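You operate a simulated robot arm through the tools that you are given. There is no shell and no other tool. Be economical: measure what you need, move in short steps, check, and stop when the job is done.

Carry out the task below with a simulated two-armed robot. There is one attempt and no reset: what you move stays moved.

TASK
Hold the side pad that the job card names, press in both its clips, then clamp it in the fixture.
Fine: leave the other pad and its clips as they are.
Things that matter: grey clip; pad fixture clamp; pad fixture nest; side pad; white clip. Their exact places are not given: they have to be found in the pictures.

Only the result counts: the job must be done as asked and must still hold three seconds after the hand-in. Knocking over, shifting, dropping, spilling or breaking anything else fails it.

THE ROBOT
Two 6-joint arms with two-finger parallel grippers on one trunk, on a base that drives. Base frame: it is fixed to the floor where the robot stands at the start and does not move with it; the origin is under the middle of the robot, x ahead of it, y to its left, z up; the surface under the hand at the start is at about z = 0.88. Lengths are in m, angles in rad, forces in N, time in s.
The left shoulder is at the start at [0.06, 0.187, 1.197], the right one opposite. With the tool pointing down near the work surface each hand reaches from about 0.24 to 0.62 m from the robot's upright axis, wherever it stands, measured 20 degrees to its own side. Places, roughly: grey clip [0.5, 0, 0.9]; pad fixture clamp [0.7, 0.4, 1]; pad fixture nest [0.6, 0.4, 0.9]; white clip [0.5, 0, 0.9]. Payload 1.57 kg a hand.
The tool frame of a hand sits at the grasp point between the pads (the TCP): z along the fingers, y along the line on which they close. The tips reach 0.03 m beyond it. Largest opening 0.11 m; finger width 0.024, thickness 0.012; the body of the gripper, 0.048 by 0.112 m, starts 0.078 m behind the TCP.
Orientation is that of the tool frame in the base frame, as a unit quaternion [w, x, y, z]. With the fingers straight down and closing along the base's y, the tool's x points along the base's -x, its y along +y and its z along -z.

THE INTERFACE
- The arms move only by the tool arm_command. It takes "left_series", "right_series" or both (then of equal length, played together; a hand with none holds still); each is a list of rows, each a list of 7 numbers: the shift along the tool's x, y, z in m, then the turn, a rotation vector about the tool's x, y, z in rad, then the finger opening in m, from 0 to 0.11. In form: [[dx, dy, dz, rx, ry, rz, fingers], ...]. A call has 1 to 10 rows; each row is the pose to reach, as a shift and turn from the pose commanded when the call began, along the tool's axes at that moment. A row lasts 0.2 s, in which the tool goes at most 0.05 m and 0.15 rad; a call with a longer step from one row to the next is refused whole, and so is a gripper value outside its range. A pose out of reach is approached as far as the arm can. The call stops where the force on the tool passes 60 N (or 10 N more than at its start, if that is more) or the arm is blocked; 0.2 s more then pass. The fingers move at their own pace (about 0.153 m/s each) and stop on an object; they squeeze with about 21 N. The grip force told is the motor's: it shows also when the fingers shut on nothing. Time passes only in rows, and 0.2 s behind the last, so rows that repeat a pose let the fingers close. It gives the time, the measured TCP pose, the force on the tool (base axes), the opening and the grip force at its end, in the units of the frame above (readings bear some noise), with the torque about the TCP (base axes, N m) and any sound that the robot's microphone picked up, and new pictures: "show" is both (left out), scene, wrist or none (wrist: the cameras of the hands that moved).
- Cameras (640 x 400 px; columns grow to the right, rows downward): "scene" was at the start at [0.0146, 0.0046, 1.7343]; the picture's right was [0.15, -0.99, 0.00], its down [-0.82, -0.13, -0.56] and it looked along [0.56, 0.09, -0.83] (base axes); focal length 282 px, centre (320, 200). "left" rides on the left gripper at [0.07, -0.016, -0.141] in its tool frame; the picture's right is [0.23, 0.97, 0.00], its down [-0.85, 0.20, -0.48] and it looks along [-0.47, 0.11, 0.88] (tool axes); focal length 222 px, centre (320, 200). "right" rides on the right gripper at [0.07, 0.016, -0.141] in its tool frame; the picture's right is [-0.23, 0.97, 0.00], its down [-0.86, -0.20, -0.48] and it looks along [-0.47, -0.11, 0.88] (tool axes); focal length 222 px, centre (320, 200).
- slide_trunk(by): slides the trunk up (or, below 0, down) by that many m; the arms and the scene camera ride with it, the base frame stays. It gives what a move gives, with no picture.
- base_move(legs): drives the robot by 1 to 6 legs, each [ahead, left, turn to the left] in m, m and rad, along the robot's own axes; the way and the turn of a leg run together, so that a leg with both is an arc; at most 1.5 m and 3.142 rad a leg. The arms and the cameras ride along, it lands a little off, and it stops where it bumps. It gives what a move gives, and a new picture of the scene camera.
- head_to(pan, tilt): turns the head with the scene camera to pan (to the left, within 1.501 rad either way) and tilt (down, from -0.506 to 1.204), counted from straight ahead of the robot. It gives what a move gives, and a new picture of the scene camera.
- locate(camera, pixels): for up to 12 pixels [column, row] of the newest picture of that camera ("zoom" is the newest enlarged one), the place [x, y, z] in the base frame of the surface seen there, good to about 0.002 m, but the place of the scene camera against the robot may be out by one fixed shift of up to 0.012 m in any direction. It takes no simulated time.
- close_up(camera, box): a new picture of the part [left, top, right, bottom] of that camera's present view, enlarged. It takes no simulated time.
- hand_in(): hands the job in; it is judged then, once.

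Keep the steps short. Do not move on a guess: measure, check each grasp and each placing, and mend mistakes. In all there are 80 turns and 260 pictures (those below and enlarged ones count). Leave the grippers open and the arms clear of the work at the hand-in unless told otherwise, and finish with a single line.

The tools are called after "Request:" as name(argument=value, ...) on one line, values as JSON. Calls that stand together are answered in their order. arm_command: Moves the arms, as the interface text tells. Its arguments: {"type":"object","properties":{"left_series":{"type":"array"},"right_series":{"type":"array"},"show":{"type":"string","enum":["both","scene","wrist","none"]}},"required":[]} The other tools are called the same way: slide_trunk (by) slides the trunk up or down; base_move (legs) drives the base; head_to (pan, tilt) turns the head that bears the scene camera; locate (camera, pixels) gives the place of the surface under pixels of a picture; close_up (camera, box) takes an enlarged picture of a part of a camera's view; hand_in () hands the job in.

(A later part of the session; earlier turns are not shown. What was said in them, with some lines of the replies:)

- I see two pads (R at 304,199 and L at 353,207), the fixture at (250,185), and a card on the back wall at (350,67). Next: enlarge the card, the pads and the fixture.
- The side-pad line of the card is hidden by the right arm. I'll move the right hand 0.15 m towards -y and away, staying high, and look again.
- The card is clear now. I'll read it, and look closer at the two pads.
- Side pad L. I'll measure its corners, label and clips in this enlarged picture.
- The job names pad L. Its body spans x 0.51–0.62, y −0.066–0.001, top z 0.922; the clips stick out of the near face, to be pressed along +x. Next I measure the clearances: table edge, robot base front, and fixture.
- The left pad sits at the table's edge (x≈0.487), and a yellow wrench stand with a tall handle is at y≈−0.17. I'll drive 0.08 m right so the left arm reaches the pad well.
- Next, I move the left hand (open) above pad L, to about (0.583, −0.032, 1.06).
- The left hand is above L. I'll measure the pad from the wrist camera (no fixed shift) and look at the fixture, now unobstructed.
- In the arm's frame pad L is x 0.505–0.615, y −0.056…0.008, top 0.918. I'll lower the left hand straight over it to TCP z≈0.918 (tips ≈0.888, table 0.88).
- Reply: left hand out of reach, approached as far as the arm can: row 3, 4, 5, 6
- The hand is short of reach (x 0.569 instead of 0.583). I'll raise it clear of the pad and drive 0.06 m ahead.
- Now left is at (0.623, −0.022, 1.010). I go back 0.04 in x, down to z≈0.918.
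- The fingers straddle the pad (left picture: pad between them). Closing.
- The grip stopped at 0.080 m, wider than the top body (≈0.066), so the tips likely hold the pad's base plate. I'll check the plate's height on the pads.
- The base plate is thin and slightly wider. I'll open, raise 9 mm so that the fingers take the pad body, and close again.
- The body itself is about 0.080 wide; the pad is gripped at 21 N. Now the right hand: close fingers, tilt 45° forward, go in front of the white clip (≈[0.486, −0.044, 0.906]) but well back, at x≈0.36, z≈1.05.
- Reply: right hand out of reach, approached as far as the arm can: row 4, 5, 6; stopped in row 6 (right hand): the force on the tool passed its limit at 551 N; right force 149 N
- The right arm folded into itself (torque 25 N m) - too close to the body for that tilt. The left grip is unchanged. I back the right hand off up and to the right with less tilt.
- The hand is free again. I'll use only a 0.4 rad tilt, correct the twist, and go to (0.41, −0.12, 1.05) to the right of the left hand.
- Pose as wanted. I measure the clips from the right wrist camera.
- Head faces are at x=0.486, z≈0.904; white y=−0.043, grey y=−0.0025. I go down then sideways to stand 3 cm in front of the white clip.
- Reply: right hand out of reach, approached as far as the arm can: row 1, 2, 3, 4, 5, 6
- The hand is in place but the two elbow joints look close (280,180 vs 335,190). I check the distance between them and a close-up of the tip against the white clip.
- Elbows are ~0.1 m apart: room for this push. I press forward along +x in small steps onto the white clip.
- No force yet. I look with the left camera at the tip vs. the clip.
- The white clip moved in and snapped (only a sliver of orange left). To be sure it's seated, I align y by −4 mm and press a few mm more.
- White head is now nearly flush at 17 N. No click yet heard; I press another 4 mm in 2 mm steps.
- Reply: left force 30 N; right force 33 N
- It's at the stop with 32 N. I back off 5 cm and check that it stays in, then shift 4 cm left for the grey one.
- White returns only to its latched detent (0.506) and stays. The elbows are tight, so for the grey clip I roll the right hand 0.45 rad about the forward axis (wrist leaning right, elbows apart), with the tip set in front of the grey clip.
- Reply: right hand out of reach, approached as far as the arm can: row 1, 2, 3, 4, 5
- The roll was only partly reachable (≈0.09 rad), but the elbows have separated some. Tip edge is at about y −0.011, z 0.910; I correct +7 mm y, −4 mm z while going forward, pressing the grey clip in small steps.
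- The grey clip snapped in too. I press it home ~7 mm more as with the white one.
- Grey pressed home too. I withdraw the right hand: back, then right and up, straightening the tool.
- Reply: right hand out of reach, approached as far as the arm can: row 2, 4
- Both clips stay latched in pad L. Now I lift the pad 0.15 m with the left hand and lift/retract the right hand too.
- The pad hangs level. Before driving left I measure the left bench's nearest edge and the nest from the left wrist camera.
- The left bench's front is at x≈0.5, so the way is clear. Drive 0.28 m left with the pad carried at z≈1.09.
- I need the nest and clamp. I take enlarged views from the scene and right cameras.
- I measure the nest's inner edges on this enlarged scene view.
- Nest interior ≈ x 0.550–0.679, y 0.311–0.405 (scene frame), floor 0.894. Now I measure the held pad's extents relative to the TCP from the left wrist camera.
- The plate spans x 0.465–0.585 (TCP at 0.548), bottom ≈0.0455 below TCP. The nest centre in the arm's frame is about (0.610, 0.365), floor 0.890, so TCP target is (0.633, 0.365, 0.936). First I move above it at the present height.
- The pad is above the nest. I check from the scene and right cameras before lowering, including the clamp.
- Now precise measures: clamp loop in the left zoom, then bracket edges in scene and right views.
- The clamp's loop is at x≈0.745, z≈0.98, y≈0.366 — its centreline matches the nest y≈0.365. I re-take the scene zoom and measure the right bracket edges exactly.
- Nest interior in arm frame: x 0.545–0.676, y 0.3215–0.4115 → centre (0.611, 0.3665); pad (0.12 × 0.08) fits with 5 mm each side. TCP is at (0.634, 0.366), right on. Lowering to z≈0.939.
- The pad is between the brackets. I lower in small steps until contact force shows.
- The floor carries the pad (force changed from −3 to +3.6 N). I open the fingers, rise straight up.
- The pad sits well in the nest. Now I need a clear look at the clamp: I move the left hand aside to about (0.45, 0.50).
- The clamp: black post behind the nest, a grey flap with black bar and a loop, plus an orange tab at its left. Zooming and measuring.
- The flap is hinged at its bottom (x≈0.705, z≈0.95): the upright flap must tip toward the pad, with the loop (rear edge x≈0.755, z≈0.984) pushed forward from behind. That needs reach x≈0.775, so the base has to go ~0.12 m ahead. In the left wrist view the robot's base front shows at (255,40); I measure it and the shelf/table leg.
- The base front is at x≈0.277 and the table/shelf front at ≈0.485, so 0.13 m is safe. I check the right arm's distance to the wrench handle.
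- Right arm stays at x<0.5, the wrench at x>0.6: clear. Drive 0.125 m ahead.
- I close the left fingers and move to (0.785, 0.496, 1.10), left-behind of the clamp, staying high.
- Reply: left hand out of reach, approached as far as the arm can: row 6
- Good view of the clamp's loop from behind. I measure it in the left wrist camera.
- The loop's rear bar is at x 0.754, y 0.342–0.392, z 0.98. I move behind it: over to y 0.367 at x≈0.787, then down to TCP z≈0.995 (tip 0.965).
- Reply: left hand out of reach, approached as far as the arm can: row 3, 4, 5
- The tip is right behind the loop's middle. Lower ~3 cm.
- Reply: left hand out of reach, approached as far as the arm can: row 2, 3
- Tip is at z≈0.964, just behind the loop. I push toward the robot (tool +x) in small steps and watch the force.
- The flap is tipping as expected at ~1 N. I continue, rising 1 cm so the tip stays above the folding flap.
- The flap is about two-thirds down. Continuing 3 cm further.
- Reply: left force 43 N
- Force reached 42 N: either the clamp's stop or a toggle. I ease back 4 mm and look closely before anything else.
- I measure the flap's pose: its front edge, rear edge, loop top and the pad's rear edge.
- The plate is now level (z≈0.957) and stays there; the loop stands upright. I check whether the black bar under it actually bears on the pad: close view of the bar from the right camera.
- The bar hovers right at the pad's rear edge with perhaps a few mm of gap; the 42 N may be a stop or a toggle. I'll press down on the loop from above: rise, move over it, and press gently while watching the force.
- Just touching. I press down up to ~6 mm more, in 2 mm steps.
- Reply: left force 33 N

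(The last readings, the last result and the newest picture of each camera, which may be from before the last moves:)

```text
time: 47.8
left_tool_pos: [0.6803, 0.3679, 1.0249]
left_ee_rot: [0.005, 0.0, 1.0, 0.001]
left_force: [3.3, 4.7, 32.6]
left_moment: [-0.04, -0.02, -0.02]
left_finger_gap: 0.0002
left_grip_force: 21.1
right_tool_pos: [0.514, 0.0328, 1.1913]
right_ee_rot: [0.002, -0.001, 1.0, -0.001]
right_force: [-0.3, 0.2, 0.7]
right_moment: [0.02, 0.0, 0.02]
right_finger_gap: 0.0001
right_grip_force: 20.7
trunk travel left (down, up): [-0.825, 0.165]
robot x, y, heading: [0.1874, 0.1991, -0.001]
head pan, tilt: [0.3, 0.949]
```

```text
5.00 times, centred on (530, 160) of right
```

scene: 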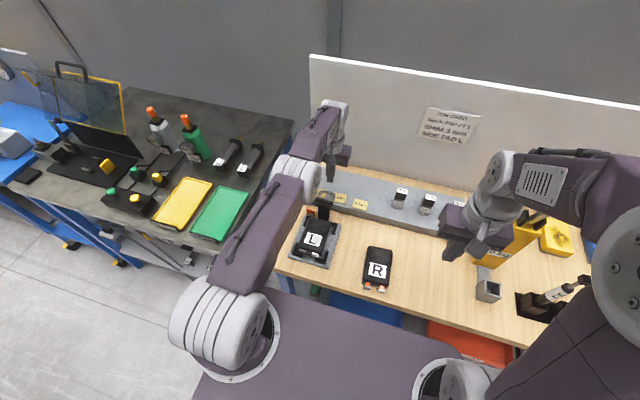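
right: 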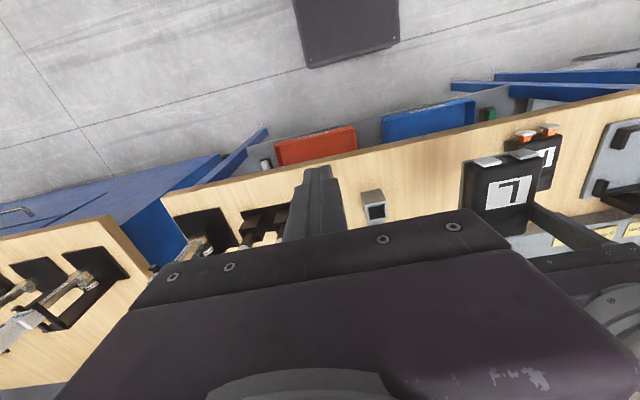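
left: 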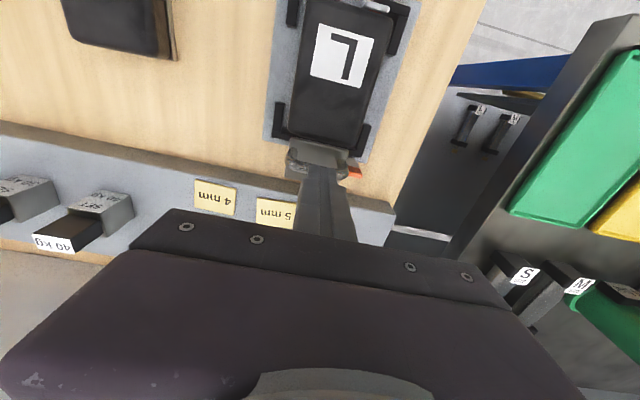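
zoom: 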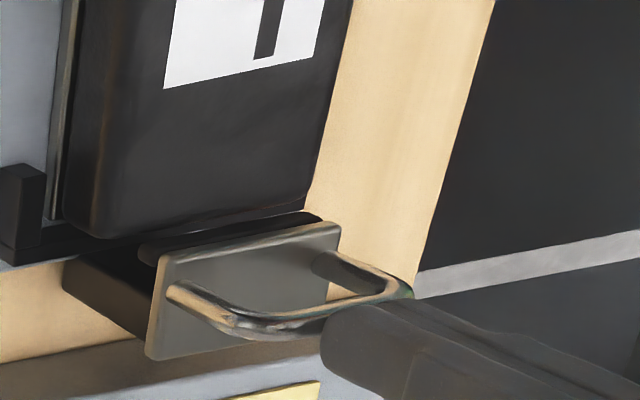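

32 N with no movement: the clamp is at its stop. I raise the hand and clear it, then inspect that the clamp stays and the orange tab.

Request:
arm_command(left_series=[[0, 0, -0.04, 0, 0, 0, 0.0], [0, 0, -0.08, 0, 0, 0, 0.0], [0.04, 0.02, -0.09, 0, 0, 0, 0.02], [0.08, 0.045, -0.09, 0, 0, 0, 0.06], [0.11, 0.08, -0.09, 0, 0, 0, 0.1], [0.13, 0.12, -0.09, 0, 0, 0, 0.11], [0.14, 0.15, -0.09, 0, 0, 0, 0.11]], show="both")

Request:
close_up(camera="scene", box=[285, 185, 355, 275])

Request:
close_up(camera="scene", box=[304, 190, 334, 220])

Request:
close_up(camera="right", box=[440, 80, 640, 260])

```text
time: 49.4
left_tool_pos: [0.5415, 0.52, 1.1107]
left_ee_rot: [0.0, 0.001, 1.0, 0.0]
left_force: [0.5, 0.0, 0.2]
left_moment: [-0.04, -0.01, -0.03]
left_finger_gap: 0.1102
left_grip_force: 0.0
right_tool_pos: [0.5177, 0.0347, 1.1908]
right_ee_rot: [0.001, 0.0, 1.0, -0.001]
right_force: [-0.3, -0.3, 1.0]
right_moment: [-0.01, 0.0, 0.0]
right_finger_gap: 0.0
right_grip_force: 21.3
trunk travel left (down, up): [-0.825, 0.165]
robot x, y, heading: [0.182, 0.2007, 0.001]
head pan, tilt: [0.3, 0.949]
```

scene: 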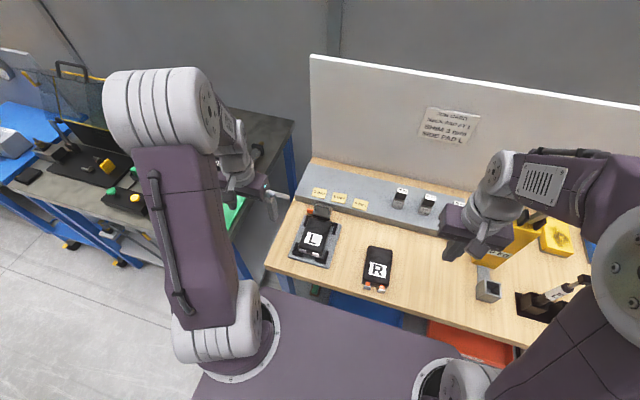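
left: 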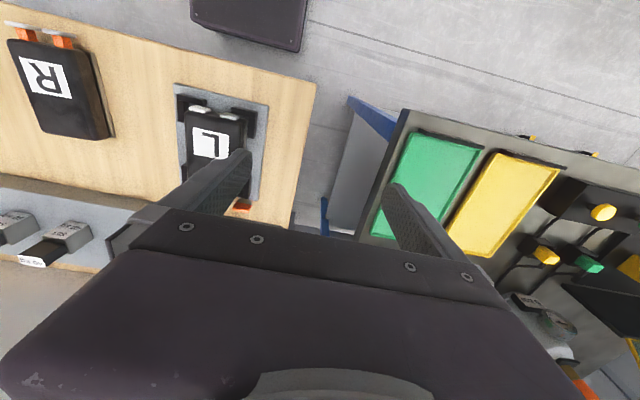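

```text
4.44 times, centred on (320, 230) of scene
```

zoom: 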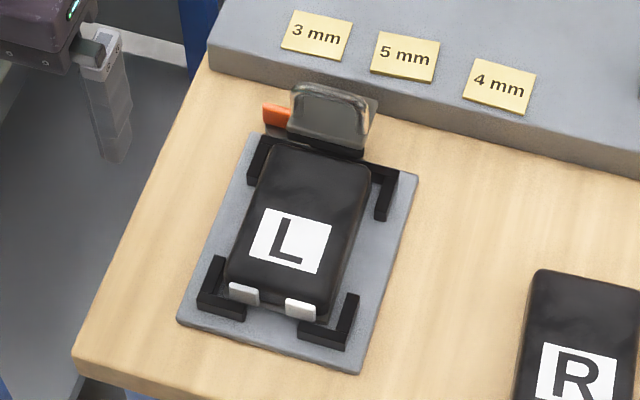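

```text
13.33 times, centred on (319, 205) of scene
```

zoom: 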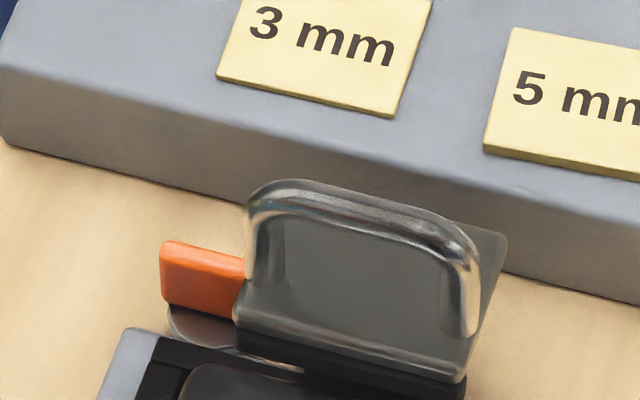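

```text
2.22 times, centred on (540, 170) of right
```

zoom: 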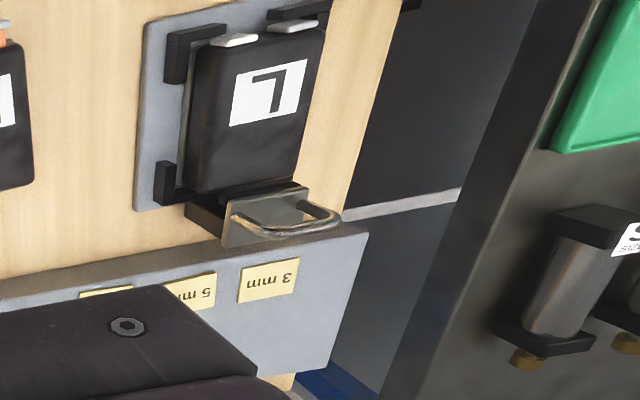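

The clamp stays down, with the pad in the nest and both clips in. I open the right gripper and drive back 0.15 m to leave the work clear, then take a last look.

Request:
arm_command(right_series=[[0, 0, 0, 0, 0, 0, 0.05], [0, 0, 0, 0, 0, 0, 0.1], [0, 0, 0, 0, 0, 0, 0.11]], show="none")

Request:
base_move(legs=[[-0.15, 0, 0]])

Request:
close_up(camera="scene", box=[280, 180, 400, 280])

Request:
close_up(camera="right", box=[440, 80, 640, 260])

```text
time: 50.2
left_tool_pos: [0.5403, 0.5181, 1.1117]
left_ee_rot: [0.0, 0.0, 1.0, 0.0]
left_force: [0.1, -0.2, -1.1]
left_moment: [0.01, -0.04, 0.02]
left_finger_gap: 0.1099
left_grip_force: 0.0
right_tool_pos: [0.5176, 0.0328, 1.1907]
right_ee_rot: [0.0, 0.0, 1.0, 0.0]
right_force: [-0.6, -0.5, 0.1]
right_moment: [0.0, 0.0, -0.02]
right_finger_gap: 0.11
right_grip_force: 0.0
trunk travel left (down, up): [-0.825, 0.165]
robot x, y, heading: [0.1804, 0.204, 0.004]
head pan, tilt: [0.3, 0.949]
```

```text
time: 51.5
left_tool_pos: [0.3935, 0.5183, 1.1114]
left_ee_rot: [-0.001, 0.001, 1.0, 0.0]
left_force: [0.4, 1.1, -1.3]
left_moment: [-0.01, 0.03, 0.0]
left_finger_gap: 0.11
left_grip_force: 0.0
right_tool_pos: [0.3694, 0.033, 1.1888]
right_ee_rot: [0.0, 0.0, 1.0, 0.0]
right_force: [0.8, -0.6, 0.2]
right_moment: [0.0, 0.0, 0.0]
right_finger_gap: 0.1098
right_grip_force: 0.1
trunk travel left (down, up): [-0.825, 0.165]
robot x, y, heading: [0.0335, 0.2001, -0.001]
head pan, tilt: [0.3, 0.949]
```

scene: 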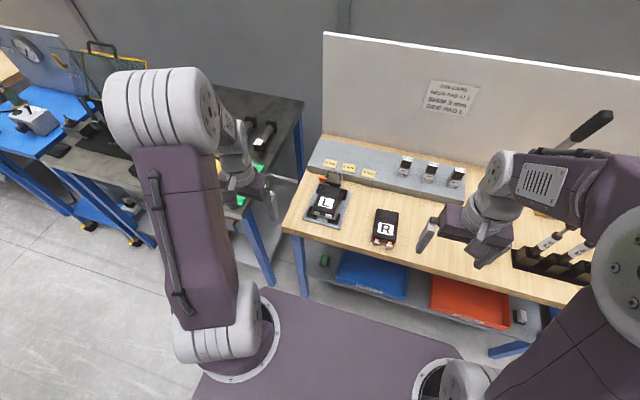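

```text
4.00 times, centred on (340, 230) of scene
```

zoom: 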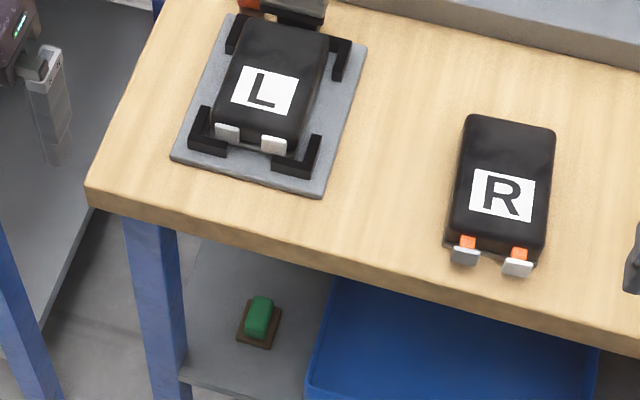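

```text
2.22 times, centred on (540, 170) of right
```

zoom: 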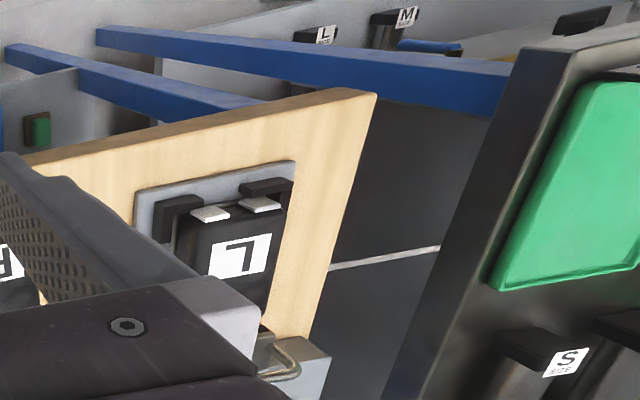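

Final check: pad L sits in the nest with both clips in and the clamp flap down. Pad R and its clips look untouched, both grippers are open and the arms are clear. Handing in.

Request:
hand_in()

```text
The job is handed in.
```

Side pad L (named on the job card) is in the fixture nest with both clips pressed in and the clamp closed to its stop, though I could not see its bar touching the pad; pad R was left alone, and the job is handed in.
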